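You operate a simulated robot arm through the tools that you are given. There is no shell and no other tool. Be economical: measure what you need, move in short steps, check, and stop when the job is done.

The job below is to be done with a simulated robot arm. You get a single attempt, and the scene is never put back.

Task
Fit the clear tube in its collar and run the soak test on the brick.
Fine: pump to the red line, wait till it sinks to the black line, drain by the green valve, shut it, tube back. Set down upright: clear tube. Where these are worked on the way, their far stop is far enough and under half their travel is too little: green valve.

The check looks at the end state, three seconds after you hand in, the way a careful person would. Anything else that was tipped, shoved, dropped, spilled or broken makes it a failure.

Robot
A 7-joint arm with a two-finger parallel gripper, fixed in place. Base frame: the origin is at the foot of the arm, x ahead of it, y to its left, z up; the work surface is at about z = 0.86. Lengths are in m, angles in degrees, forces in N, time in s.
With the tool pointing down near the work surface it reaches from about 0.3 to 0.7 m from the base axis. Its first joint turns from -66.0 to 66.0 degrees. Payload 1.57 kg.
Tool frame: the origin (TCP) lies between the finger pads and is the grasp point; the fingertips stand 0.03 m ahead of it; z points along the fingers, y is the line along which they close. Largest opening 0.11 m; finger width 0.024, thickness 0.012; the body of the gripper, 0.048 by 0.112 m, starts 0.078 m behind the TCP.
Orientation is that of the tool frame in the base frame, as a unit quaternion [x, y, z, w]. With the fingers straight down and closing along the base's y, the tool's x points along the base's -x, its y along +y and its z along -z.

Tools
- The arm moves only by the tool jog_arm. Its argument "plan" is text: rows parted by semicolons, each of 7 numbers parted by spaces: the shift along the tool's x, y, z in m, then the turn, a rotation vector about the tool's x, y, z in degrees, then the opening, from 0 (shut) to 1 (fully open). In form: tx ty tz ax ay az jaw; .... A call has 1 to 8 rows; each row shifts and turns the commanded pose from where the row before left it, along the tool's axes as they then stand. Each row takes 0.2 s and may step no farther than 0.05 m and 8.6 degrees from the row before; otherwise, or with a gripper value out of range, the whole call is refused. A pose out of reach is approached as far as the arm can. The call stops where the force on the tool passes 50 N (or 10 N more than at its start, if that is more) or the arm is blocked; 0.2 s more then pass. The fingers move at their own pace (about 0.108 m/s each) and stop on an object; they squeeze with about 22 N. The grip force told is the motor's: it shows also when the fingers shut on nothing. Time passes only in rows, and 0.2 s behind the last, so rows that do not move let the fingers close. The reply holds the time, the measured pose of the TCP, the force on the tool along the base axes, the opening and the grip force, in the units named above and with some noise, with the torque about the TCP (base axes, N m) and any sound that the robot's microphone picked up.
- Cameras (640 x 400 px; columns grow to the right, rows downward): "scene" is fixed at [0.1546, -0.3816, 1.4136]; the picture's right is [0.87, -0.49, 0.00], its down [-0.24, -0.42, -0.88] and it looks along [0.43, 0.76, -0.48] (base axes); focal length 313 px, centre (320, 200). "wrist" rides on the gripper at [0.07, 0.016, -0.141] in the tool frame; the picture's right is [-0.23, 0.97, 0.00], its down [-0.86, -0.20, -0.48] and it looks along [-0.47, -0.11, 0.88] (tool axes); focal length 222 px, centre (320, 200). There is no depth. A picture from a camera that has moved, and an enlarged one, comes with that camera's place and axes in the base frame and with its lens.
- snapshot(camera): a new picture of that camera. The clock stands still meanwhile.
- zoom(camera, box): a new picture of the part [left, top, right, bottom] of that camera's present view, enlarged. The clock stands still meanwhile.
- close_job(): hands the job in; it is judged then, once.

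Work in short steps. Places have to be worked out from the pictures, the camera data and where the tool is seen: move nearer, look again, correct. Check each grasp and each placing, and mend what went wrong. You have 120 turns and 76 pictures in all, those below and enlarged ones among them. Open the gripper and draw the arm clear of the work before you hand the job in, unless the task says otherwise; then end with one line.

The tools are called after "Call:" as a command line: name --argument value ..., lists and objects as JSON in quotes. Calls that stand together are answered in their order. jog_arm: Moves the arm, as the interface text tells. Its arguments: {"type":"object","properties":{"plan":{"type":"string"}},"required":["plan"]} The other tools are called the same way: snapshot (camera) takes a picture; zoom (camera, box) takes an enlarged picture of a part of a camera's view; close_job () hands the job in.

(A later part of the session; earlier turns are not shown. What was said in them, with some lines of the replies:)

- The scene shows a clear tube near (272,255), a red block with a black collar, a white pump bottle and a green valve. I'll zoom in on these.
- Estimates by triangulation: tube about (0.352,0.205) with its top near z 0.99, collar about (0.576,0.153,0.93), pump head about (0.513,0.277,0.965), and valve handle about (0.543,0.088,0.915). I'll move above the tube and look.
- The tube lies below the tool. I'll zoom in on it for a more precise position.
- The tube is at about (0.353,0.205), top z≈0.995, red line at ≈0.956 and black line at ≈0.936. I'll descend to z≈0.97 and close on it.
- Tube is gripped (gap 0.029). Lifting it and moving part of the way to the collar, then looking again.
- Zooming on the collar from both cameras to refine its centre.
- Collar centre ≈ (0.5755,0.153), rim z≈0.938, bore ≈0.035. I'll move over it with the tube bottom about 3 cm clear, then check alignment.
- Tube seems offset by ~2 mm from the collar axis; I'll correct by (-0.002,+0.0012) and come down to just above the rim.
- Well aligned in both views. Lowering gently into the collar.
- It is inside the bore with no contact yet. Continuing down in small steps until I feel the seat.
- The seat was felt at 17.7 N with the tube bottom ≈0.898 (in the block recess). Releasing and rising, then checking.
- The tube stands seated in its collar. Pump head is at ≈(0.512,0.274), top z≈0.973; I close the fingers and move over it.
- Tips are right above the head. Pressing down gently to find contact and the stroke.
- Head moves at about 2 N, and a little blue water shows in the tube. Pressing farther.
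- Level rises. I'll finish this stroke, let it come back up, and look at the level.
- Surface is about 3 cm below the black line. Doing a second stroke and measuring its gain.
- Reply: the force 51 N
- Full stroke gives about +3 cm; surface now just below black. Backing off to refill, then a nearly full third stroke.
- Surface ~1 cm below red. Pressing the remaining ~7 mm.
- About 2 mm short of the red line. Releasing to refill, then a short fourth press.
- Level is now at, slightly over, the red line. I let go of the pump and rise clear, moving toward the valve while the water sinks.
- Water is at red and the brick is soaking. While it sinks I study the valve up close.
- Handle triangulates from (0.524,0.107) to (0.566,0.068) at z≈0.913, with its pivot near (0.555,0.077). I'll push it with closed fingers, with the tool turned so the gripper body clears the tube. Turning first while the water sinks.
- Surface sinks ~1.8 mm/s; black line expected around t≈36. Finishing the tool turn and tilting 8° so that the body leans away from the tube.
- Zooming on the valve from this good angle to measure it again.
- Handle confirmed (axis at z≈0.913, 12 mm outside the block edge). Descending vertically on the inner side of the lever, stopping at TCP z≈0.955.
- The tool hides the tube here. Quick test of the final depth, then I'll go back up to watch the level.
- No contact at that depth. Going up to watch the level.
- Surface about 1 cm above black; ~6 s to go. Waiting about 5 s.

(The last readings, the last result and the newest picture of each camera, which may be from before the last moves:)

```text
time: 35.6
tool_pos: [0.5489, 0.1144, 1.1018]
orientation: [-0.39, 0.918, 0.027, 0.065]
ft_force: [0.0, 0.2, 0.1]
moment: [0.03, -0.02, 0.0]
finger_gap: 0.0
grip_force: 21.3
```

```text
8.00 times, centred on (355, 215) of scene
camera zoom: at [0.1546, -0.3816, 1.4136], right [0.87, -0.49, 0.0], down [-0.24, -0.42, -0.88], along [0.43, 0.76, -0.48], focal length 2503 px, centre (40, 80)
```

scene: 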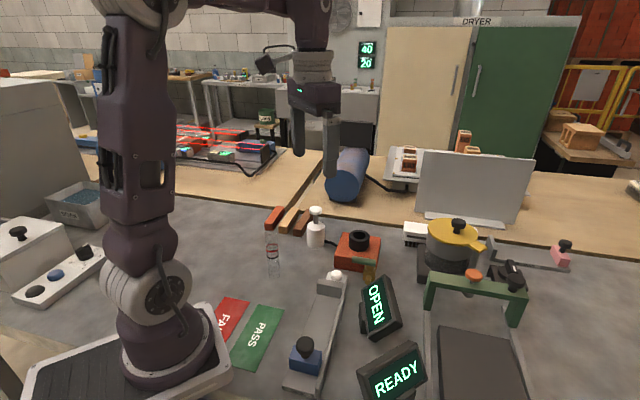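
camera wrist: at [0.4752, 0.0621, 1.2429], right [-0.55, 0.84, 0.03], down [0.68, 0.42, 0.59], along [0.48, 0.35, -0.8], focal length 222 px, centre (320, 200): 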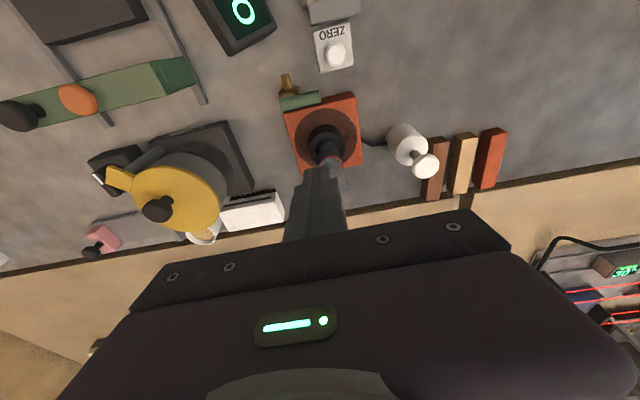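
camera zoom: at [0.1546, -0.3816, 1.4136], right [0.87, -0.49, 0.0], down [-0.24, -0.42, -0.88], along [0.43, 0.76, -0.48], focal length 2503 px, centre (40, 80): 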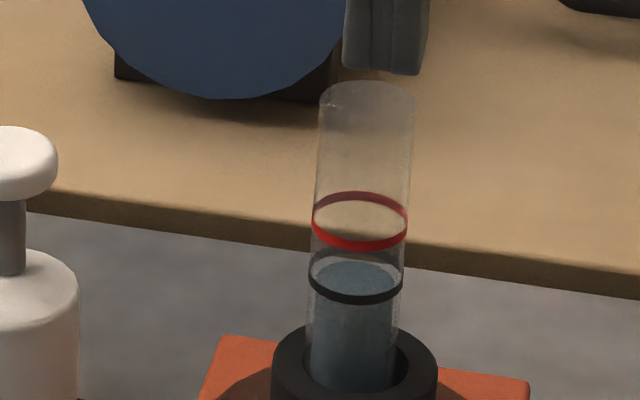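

Water is at the black line. Descending and pushing the lever outward.

Call:
jog_arm --plan "0.0055 0 0.0394 0 0 0 0;0.0055 0 0.0394 0 0 0 0;0.0055 0 0.0394 0 0 0 0;0.0055 0 0.0394 0 0 0 0;0 0 0 0 0 0 0;0.01 0.004 -0.0014 0 0 0 0;0.0103 0.0039 -0.0014 0 0 0 0"

Call:
zoom --camera "wrist" --box '[220, 60, 420, 220]'

```text
time: 37.2
tool_pos: [0.5275, 0.1049, 0.9437]
orientation: [-0.391, 0.918, 0.027, 0.064]
ft_force: [0.3, 0.4, 0.4]
moment: [-0.03, 0.0, -0.02]
finger_gap: 0.0
grip_force: 20.9
```

```text
2.50 times, centred on (320, 140) of wrist
camera zoom: at [0.4555, 0.053, 1.0736], right [-0.55, 0.84, 0.03], down [0.69, 0.42, 0.59], along [0.48, 0.34, -0.81], focal length 555 px, centre (320, 350)
```

zoom: 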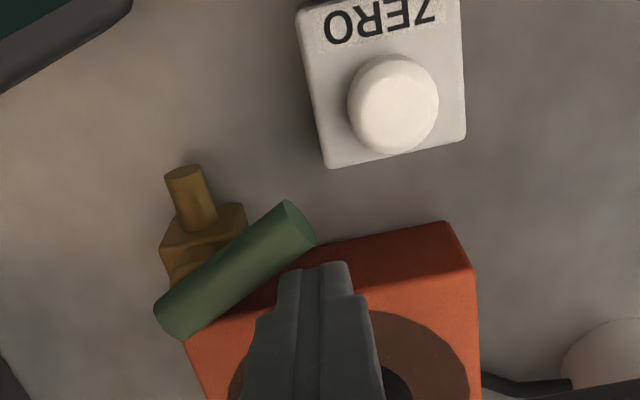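

The lever moves easily outward (~30°). Continuing along the arc.

Call:
jog_arm --plan "0.01 -0.001 -0.0014 0 0 0 0;0.01 -0.0015 -0.0014 0 0 0 0;0.006 -0.005 -0.0008 0 0 0 0;0.006 -0.005 -0.0008 0 0 0 0;0 0 0 0 0 0 0"

Call:
zoom --camera "wrist" --box '[220, 60, 420, 220]'

```text
time: 38.4
tool_pos: [0.5145, 0.0744, 0.9414]
orientation: [-0.391, 0.918, 0.028, 0.064]
ft_force: [-0.1, -0.7, -0.1]
moment: [0.01, 0.0, 0.03]
finger_gap: 0.0
grip_force: 21.1
```

```text
2.50 times, centred on (320, 140) of wrist
camera zoom: at [0.4423, 0.0215, 1.0733], right [-0.55, 0.84, 0.03], down [0.68, 0.42, 0.59], along [0.48, 0.35, -0.8], focal length 555 px, centre (320, 350)
```

zoom: 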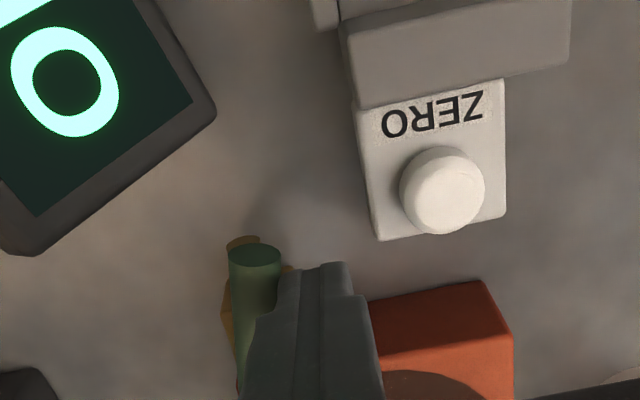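

Lever is almost in line with the outlet. A bit more to the far stop, watching force.

Call:
jog_arm --plan "0.003 -0.005 -0.0004 0 0 0 0;0.001 -0.003 0 0 0 0 0;0 -0.003 0 0 0 0 0;0 0 0 0 0 0 0"

Call:
zoom --camera "scene" --box '[325, 190, 405, 290]'

```text
time: 39.4
tool_pos: [0.5198, 0.0657, 0.9433]
orientation: [-0.391, 0.918, 0.029, 0.064]
ft_force: [-13.1, 12.1, 7.7]
moment: [0.3, 0.43, -0.09]
finger_gap: 0.0001
grip_force: 21.5
```

```text
4.00 times, centred on (365, 240) of scene
camera zoom: at [0.1541, -0.3813, 1.4137], right [0.87, -0.49, 0.0], down [-0.24, -0.42, -0.88], along [0.43, 0.76, -0.48], focal length 1252 px, centre (140, 40)
```

zoom: 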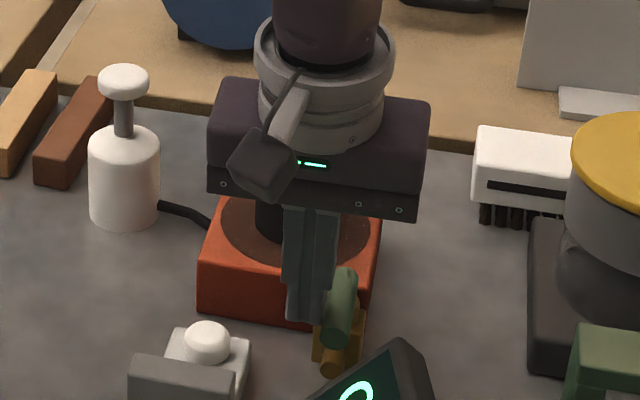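

The lever is at its stop (≈18 N), in line with the outlet. Backing off and rising to watch the draining.

Call:
jog_arm --plan "0 0.008 0 0 0 0 0;0 0.006 0 0 0 0 0;-0.0055 0 -0.0394 0 0 0 0;-0.0055 0 -0.0394 0 0 0 0;-0.0055 0 -0.0394 0 0 0 0;-0.0055 0 -0.0394 0 0 0 0;0 0 0 0 0 0 0"

Call:
zoom --camera "scene" --box '[325, 190, 405, 290]'

```text
time: 41.0
tool_pos: [0.509, 0.0722, 1.1022]
orientation: [-0.39, 0.918, 0.028, 0.064]
ft_force: [-0.2, 0.1, 0.0]
moment: [0.04, 0.01, -0.02]
finger_gap: 0.0
grip_force: 21.2
```

```text
4.00 times, centred on (365, 240) of scene
camera zoom: at [0.1546, -0.3816, 1.4136], right [0.87, -0.49, 0.0], down [-0.24, -0.42, -0.88], along [0.43, 0.76, -0.48], focal length 1252 px, centre (140, 40)
```

zoom: 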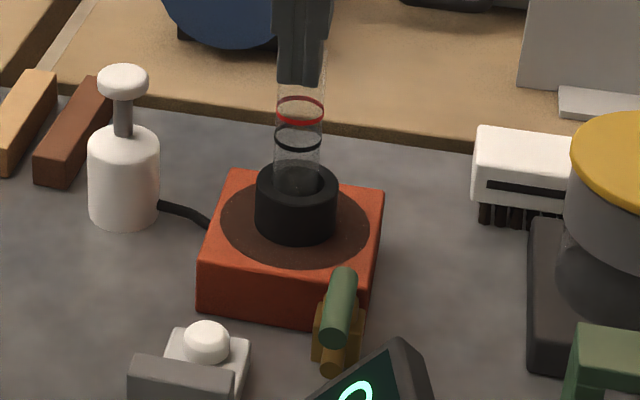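

Tube appears empty, lever in open position. Moving to the lever's other side (still high), then verifying the drain.

Call:
jog_arm --plan "0 -0.0293 0 0 0 0 0;0 -0.0293 0 0 0 0 0;0 0 0 0 0 0 0;0 0 0 0 0 0 0;0 0 0 0 0 0 0;0 0 0 0 0 0 0"

Call:
zoom --camera "scene" --box '[330, 190, 380, 240]'

Call:
snapshot --camera "wrist"

```text
time: 42.4
tool_pos: [0.5531, 0.0321, 1.1028]
orientation: [-0.39, 0.918, 0.027, 0.064]
ft_force: [0.2, -0.7, -0.5]
moment: [0.04, -0.01, -0.02]
finger_gap: 0.0
grip_force: 20.9
```

```text
8.00 times, centred on (355, 215) of scene
camera zoom: at [0.1546, -0.3816, 1.4136], right [0.87, -0.49, 0.0], down [-0.24, -0.42, -0.88], along [0.43, 0.76, -0.48], focal length 2503 px, centre (40, 80)
```

zoom: 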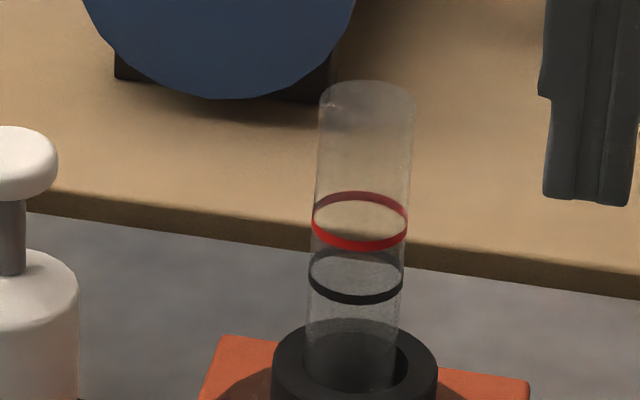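

```text
28 pictures are left
camera wrist: at [0.4794, -0.0207, 1.2331], right [-0.55, 0.84, 0.03], down [0.68, 0.42, 0.59], along [0.48, 0.35, -0.8], focal length 222 px, centre (320, 200)
```

wrist: 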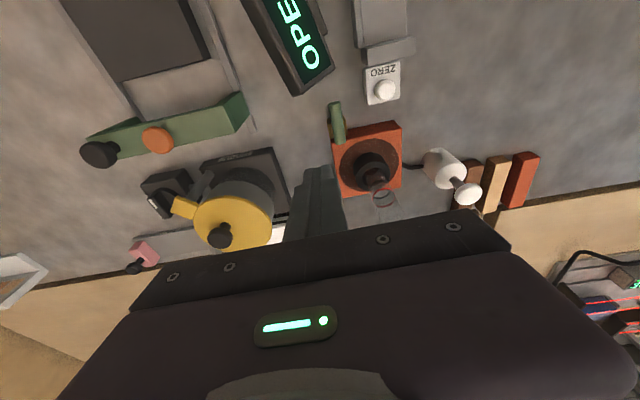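

Tube is drained. Descending on the lever's outer side to push it shut.

Call:
zoom --camera "wrist" --box '[320, 90, 420, 230]'

Call:
jog_arm --plan "0.0055 0 0.0394 0 0 0 0;0.0055 0 0.0394 0 0 0 0;0.0055 0 0.0394 0 0 0 0;0.0055 0 0.0394 0 0 0 0;0 0 0 0 0 0 0"

Call:
zoom --camera "wrist" --box '[220, 60, 420, 220]'

```text
2.86 times, centred on (370, 160) of wrist
camera zoom: at [0.4794, -0.0207, 1.2331], right [-0.55, 0.84, 0.03], down [0.68, 0.42, 0.59], along [0.48, 0.35, -0.8], focal length 635 px, centre (177, 314)
```

zoom: 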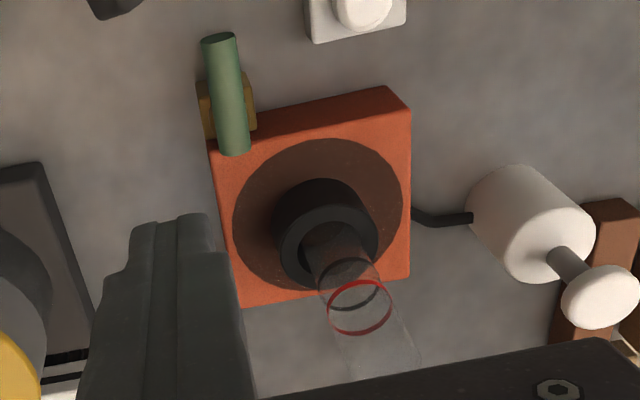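

```text
time: 43.6
tool_pos: [0.5536, 0.031, 0.9421]
orientation: [-0.391, 0.918, 0.028, 0.064]
ft_force: [0.2, -0.6, -0.3]
moment: [-0.03, -0.01, 0.0]
finger_gap: 0.0
grip_force: 21.5
```

```text
2.50 times, centred on (320, 140) of wrist
camera zoom: at [0.4798, -0.0206, 1.0727], right [-0.55, 0.84, 0.03], down [0.68, 0.42, 0.59], along [0.48, 0.35, -0.8], focal length 555 px, centre (320, 350)
```

zoom: 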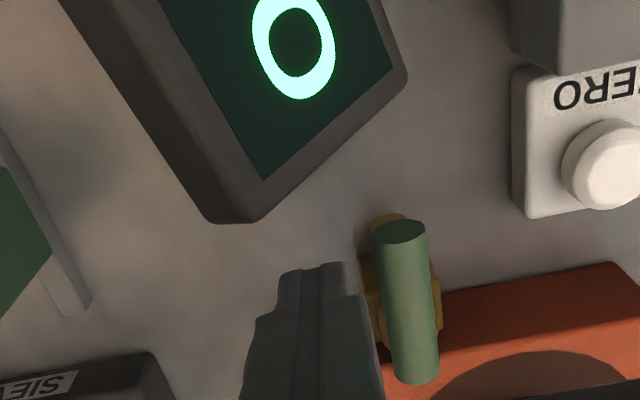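

All clear. Pushing the lever back along its arc.

Call:
jog_arm --plan "0.001 0.0114 0 0 0 0 0;0.0077 0.0145 -0.0011 0 0 0 0;-0.0012 0.01 0.0002 0 0 0 0;-0.0012 0.01 0.0002 0 0 0 0;-0.005 0.006 0.0007 0 0 0 0;-0.005 0.006 0.0007 0 0 0 0;0 0 0 0 0 0 0"

Call:
zoom --camera "wrist" --box '[220, 60, 420, 220]'

```text
time: 45.2
tool_pos: [0.513, 0.0748, 0.9425]
orientation: [-0.391, 0.918, 0.027, 0.064]
ft_force: [-0.2, -0.4, 0.3]
moment: [0.0, -0.01, -0.01]
finger_gap: 0.0001
grip_force: 20.8
```

```text
2.50 times, centred on (320, 140) of wrist
camera zoom: at [0.4404, 0.0229, 1.0735], right [-0.55, 0.84, 0.03], down [0.68, 0.42, 0.59], along [0.48, 0.35, -0.8], focal length 555 px, centre (320, 350)
```

zoom: 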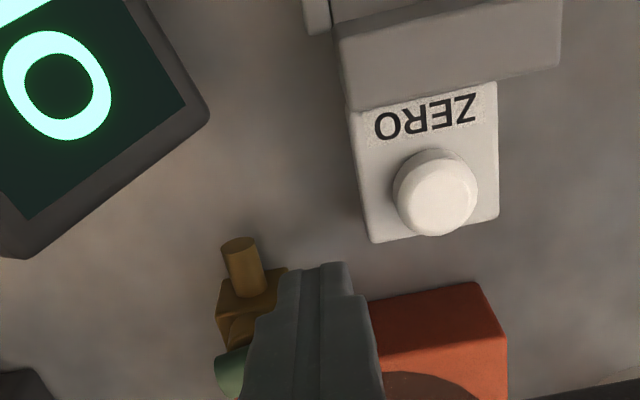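

Nearly shut. Pushing the last bit toward the block to the stop, watching force.

Call:
jog_arm --plan "-0.005 0.001 0.0007 0 0 0 0;-0.003 0 0.0004 0 0 0 0;-0.002 0 0.0003 0 0 0 0;0 0 0 0 0 0 0"

```text
time: 46.2
tool_pos: [0.5191, 0.0816, 0.9428]
orientation: [-0.39, 0.918, 0.027, 0.061]
ft_force: [-20.1, -19.7, 6.2]
moment: [-0.3, 0.73, -0.15]
finger_gap: 0.0001
grip_force: 21.6
```

The stop is reached (~28 N). Backing off, rising, and checking the lever.

Call:
jog_arm --plan "0.008 0 -0.0011 0 0 0 0;0.004 0 -0.0006 0 0 0 0;-0.0055 0 -0.0394 0 0 0 0;-0.0055 0 -0.0394 0 0 0 0;-0.0055 0 -0.0394 0 0 0 0;-0.0055 0 -0.0394 0 0 0 0;0 0 0 0 8 0 0;0 0 0 0 0 8.4 0"

Call:
zoom --camera "scene" --box '[325, 190, 405, 290]'

```text
time: 48.0
tool_pos: [0.5107, 0.0742, 1.1022]
orientation: [-0.323, 0.946, 0.0, 0.0]
ft_force: [-0.1, -0.2, -0.2]
moment: [0.0, -0.02, 0.05]
finger_gap: 0.0001
grip_force: 21.1
```

```text
4.00 times, centred on (365, 240) of scene
camera zoom: at [0.1546, -0.3816, 1.4136], right [0.87, -0.49, 0.0], down [-0.24, -0.42, -0.88], along [0.43, 0.76, -0.48], focal length 1252 px, centre (140, 40)
```

zoom: 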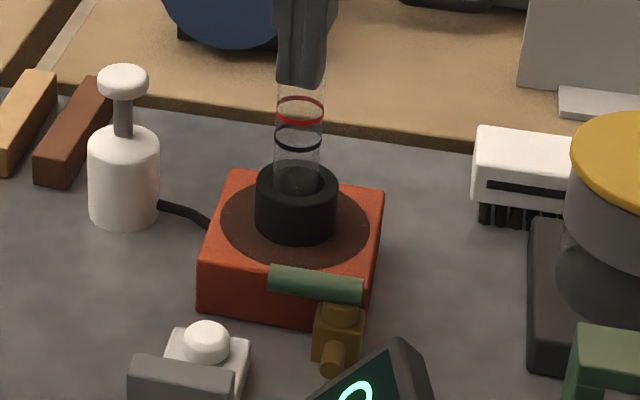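

Valve is back in its shut position. Rising, turning the tool back to neutral, and opening.

Call:
jog_arm --plan "0 0 -0.045 0 0 0 0;0 0 0 0 0 8.4 0.3;0 0 0 0 0 8.4 0.5;0 0 0 0 0 8.4 0.6;0 0 0 0 0 8.4 0.6;0 0 0 0 0 4.1 0.6;0 0 0 0 0 0 0.6"

Call:
jog_arm --plan "-0.0211 0.0264 0 0 0 0 0.6;-0.0211 0.0264 0 0 0 0 0.6;-0.0211 0.0264 0 0 0 0 0.6;0 0 0 0 0 0 0.6;0 0 0 0 0 0 0.6"

Call:
zoom --camera "wrist" --box '[240, 60, 400, 220]'

```text
time: 49.6
tool_pos: [0.5106, 0.0735, 1.1483]
orientation: [0.001, 1.0, 0.0, 0.0]
ft_force: [0.4, 1.7, -0.3]
moment: [-0.05, 0.0, 0.0]
finger_gap: 0.0661
grip_force: 0.1
```

```text
time: 50.8
tool_pos: [0.5754, 0.1531, 1.1472]
orientation: [-0.001, 1.0, 0.001, 0.0]
ft_force: [1.0, 0.2, -0.4]
moment: [0.0, 0.01, 0.0]
finger_gap: 0.066
grip_force: 0.1
```

```text
2.50 times, centred on (320, 140) of wrist
camera zoom: at [0.5052, 0.1698, 1.2885], right [0.23, 0.97, 0.0], down [0.86, -0.2, 0.48], along [0.47, -0.11, -0.88], focal length 555 px, centre (320, 350)
```

zoom: 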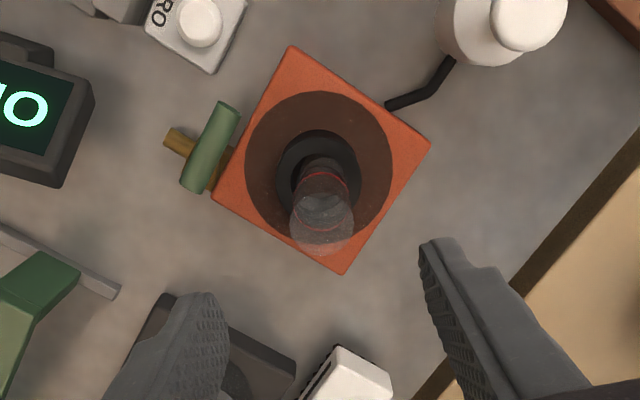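

Descending over the tube to the same grasp height and closing.

Call:
jog_arm --plan "0.001 0 0.045 0 0 0 0.6;0 0 0.045 0 0 0 0.6;0 0 0.045 0 0 0 0.6;0 0 0 0 0 0 0.35;0 0 0 0 0 0 0.2;0 0 0 0 0 0 0.15;0 0 0 0 0 0 0.15;0 0 0 0 0 0 0.15"

Call:
zoom --camera "scene" --box '[330, 190, 380, 240]'

```text
time: 52.6
tool_pos: [0.5726, 0.1543, 1.0118]
orientation: [0.0, 1.0, 0.0, 0.0]
ft_force: [0.0, 0.4, 0.9]
moment: [0.0, 0.01, 0.02]
finger_gap: 0.0289
grip_force: 22.3
```

```text
8.00 times, centred on (355, 215) of scene
camera zoom: at [0.1546, -0.3816, 1.4136], right [0.87, -0.49, 0.0], down [-0.24, -0.42, -0.88], along [0.43, 0.76, -0.48], focal length 2503 px, centre (40, 80)
```

zoom: 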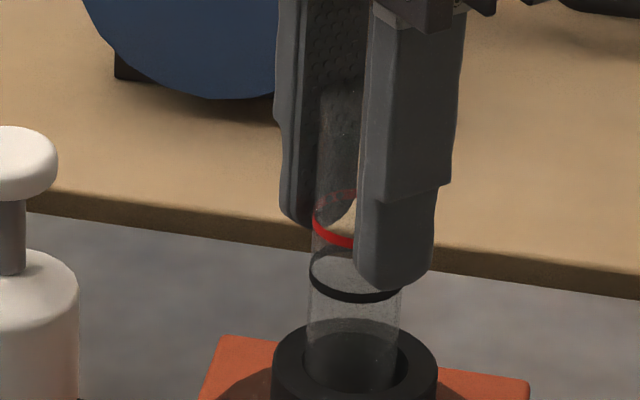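

Gripped at gap 0.029. Lifting straight out, slowly first.

Call:
jog_arm --plan "0 0 -0.015 0 0 0 0.15;0 0 -0.025 0 0 0 0.15;0 0 -0.035 0 0 0 0.15;0 0 -0.035 0 0 0 0.15;0 0 0 0 0 0 0.15"

Call:
zoom --camera "scene" --box '[310, 150, 410, 280]'

```text
time: 53.8
tool_pos: [0.5729, 0.1536, 1.1222]
orientation: [0.0, 1.0, 0.0, 0.0]
ft_force: [-0.5, -0.6, -1.0]
moment: [0.02, 0.02, -0.01]
finger_gap: 0.0291
grip_force: 22.1
```

```text
3.08 times, centred on (360, 215) of scene
camera zoom: at [0.1546, -0.3816, 1.4136], right [0.87, -0.49, 0.0], down [-0.24, -0.42, -0.88], along [0.43, 0.76, -0.48], focal length 963 px, centre (197, 154)
```

zoom: 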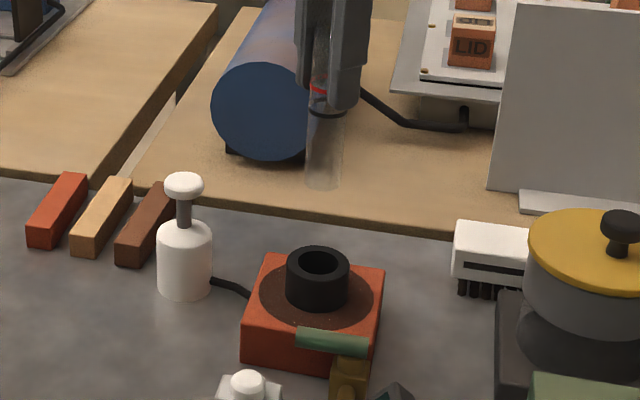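

Tube is out upright. Carrying it back over its original spot (0.353,0.204) and lowering to ~15 mm above the table.

Call:
jog_arm --plan "0.0439 0.0101 0 0 0 0 0.15;0.0439 0.0101 0 0 0 0 0.15;0.0439 0.0101 0 0 0 0 0.15;0.0439 0.0101 0 0 0 0 0.15;0.0439 0.0101 0 0 0 0 0.15;0 0 0 0 0 0 0.15"

Call:
jog_arm --plan "0 0 0.044 0 0 0 0.15;0 0 0.044 0 0 0 0.15;0 0 0.044 0 0 0 0.15;0 0 0.006 0 0 0 0.15;0 0 0 0 0 0 0.15"

Call:
zoom --camera "scene" --box '[232, 190, 322, 290]'

```text
time: 55.2
tool_pos: [0.3552, 0.2029, 1.1217]
orientation: [0.0, 1.0, 0.0, 0.0]
ft_force: [0.4, 0.2, -1.1]
moment: [-0.01, 0.01, 0.03]
finger_gap: 0.0292
grip_force: 22.2
```

```text
time: 56.4
tool_pos: [0.3533, 0.2041, 0.983]
orientation: [0.0, 1.0, 0.0, 0.0]
ft_force: [0.8, -0.1, -1.1]
moment: [-0.03, 0.04, 0.03]
finger_gap: 0.029
grip_force: 22.1
```

```text
4.00 times, centred on (277, 240) of scene
camera zoom: at [0.1546, -0.3816, 1.4136], right [0.87, -0.49, 0.0], down [-0.24, -0.42, -0.88], along [0.43, 0.76, -0.48], focal length 1252 px, centre (492, 40)
```

zoom: 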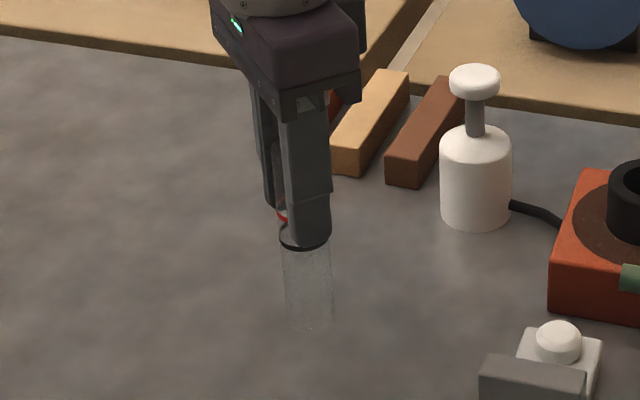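

Lowering in small steps to feel the table.

Call:
jog_arm --plan "0 0 0.003 0 0 0 0.15;0 0 0.003 0 0 0 0.15;0 0 0.002 0 0 0 0.15;0 0 0 0 0 0 0.15"

```text
time: 57.4
tool_pos: [0.3531, 0.2035, 0.9759]
orientation: [-0.001, 1.0, 0.0, 0.0]
ft_force: [-1.0, -0.1, -0.6]
moment: [-0.03, -0.03, -0.01]
finger_gap: 0.0292
grip_force: 21.8
```

Call:
jog_arm --plan "0 0 0.0015 0 0 0 0.15;0 0 0.0015 0 0 0 0.15;0 0 0 0 0 0 0.15"

```text
time: 58.2
tool_pos: [0.354, 0.2036, 0.9715]
orientation: [-0.001, 1.0, -0.001, 0.0]
ft_force: [0.3, 0.7, 0.3]
moment: [0.0, 0.0, -0.01]
finger_gap: 0.0293
grip_force: 21.6
```

Call:
jog_arm --plan "0 0 0.0015 0 0 0 0.15;0 0 0.001 0 0 0 0.15;0 0 0 0 0 0 0.15"

```text
time: 59.0
tool_pos: [0.3539, 0.2037, 0.9702]
orientation: [0.0, 1.0, 0.0, 0.0]
ft_force: [0.7, -0.2, -0.6]
moment: [0.01, -0.02, 0.01]
finger_gap: 0.029
grip_force: 22.2
```

Call:
jog_arm --plan "0 0 0.0015 0 0 0 0.15;0 0 0.0015 0 0 0 0.15;0 0 0 0 0 0 0.15"

Call:
zoom --camera "scene" --box '[252, 220, 302, 290]'

```text
time: 59.8
tool_pos: [0.3548, 0.2039, 0.9685]
orientation: [0.0, 1.0, 0.0, -0.001]
ft_force: [0.0, -0.4, -0.9]
moment: [-0.01, 0.03, -0.01]
finger_gap: 0.0289
grip_force: 21.7
```

```text
5.71 times, centred on (277, 255) of scene
camera zoom: at [0.1546, -0.3816, 1.4136], right [0.87, -0.49, 0.0], down [-0.24, -0.42, -0.88], along [0.43, 0.76, -0.48], focal length 1788 px, centre (566, -114)
```

zoom: 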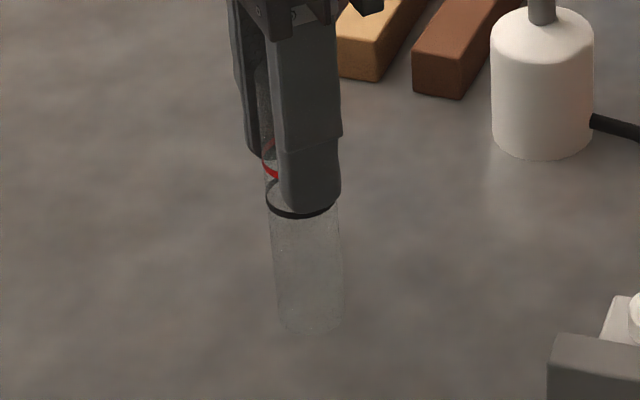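

Bottom is ~1–2 mm above the original; continuing down.

Call:
jog_arm --plan "0 0 0.0015 0 0 0 0.15;0 0 0.0015 0 0 0 0.15;0 0 0 0 0 0 0.15"

```text
time: 60.6
tool_pos: [0.3537, 0.2042, 0.9654]
orientation: [0.0, 1.0, 0.001, 0.0]
ft_force: [1.0, -1.5, 17.7]
moment: [-0.14, -0.15, 0.0]
finger_gap: 0.0292
grip_force: 22.0
```

Table felt (17.7 N). Easing the load, then opening and rising clear.

Call:
jog_arm --plan "0 0 -0.0012 0 0 0 0.15;0 0 0 0 0 0 0.3;0 0 0 0 0 0 0.5;0 0 0 0 0 0 0.6;0 0 -0.03 0 0 0 0.6;0 0 -0.045 0 0 0 0.6;0 0 -0.045 0 0 0 0.6;0 0 -0.045 0 0 0 0.6"

Call:
snapshot --camera "scene"

Call:
zoom --camera "scene" --box '[240, 190, 400, 290]'

```text
time: 62.4
tool_pos: [0.3538, 0.2033, 1.1318]
orientation: [0.001, 1.0, 0.001, 0.0]
ft_force: [-0.4, 0.2, 0.5]
moment: [0.04, -0.01, -0.01]
finger_gap: 0.066
grip_force: 0.1
```

```text
18 pictures are left
```

scene: 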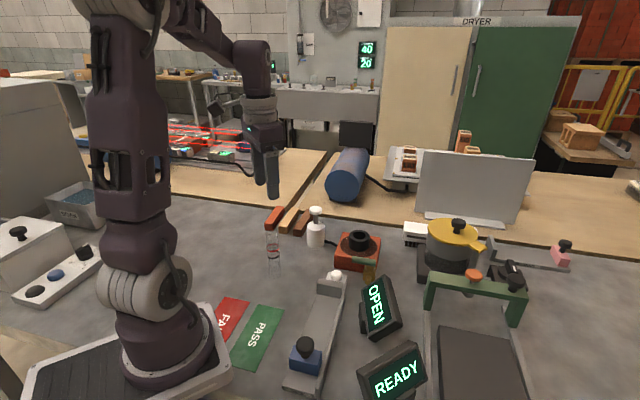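

```text
4.00 times, centred on (320, 240) of scene
camera zoom: at [0.1546, -0.3816, 1.4136], right [0.87, -0.49, 0.0], down [-0.24, -0.42, -0.88], along [0.43, 0.76, -0.48], focal length 1252 px, centre (320, 40)
```

zoom: 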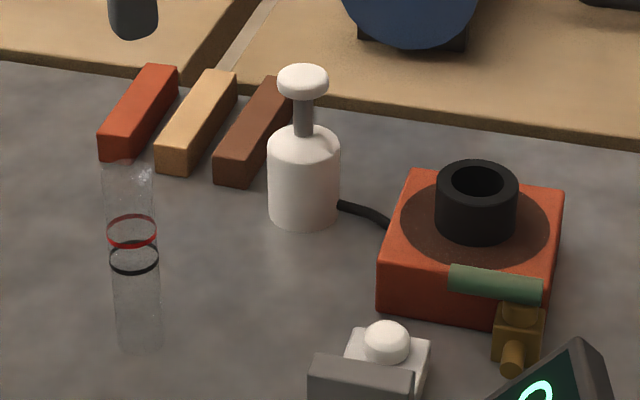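

The tube stands upright on its original spot, the valve is shut, and nothing else was disturbed. Opening fully and drawing clear, then handing in.

Call:
jog_arm --plan "0 0 -0.04 0 0 0 1;0 0 -0.03 0 0 0 1;0 0 0 0 0 0 1;0 0 0 0 0 0 1"

Call:
close_job

```text
time: 63.4
tool_pos: [0.3534, 0.2042, 1.2015]
orientation: [0.0, 1.0, -0.001, 0.0]
ft_force: [-0.9, 0.2, 0.3]
moment: [0.0, 0.0, 0.02]
finger_gap: 0.11
grip_force: 0.0
```

```text
The job is handed in.
```

The soak test was run and the job is handed in: I pumped about 4–5 mm over the red line, let it sink to the black line, drained it by the green valve opened to its far stop, shut the valve, and set the clear tube upright back on its spot.
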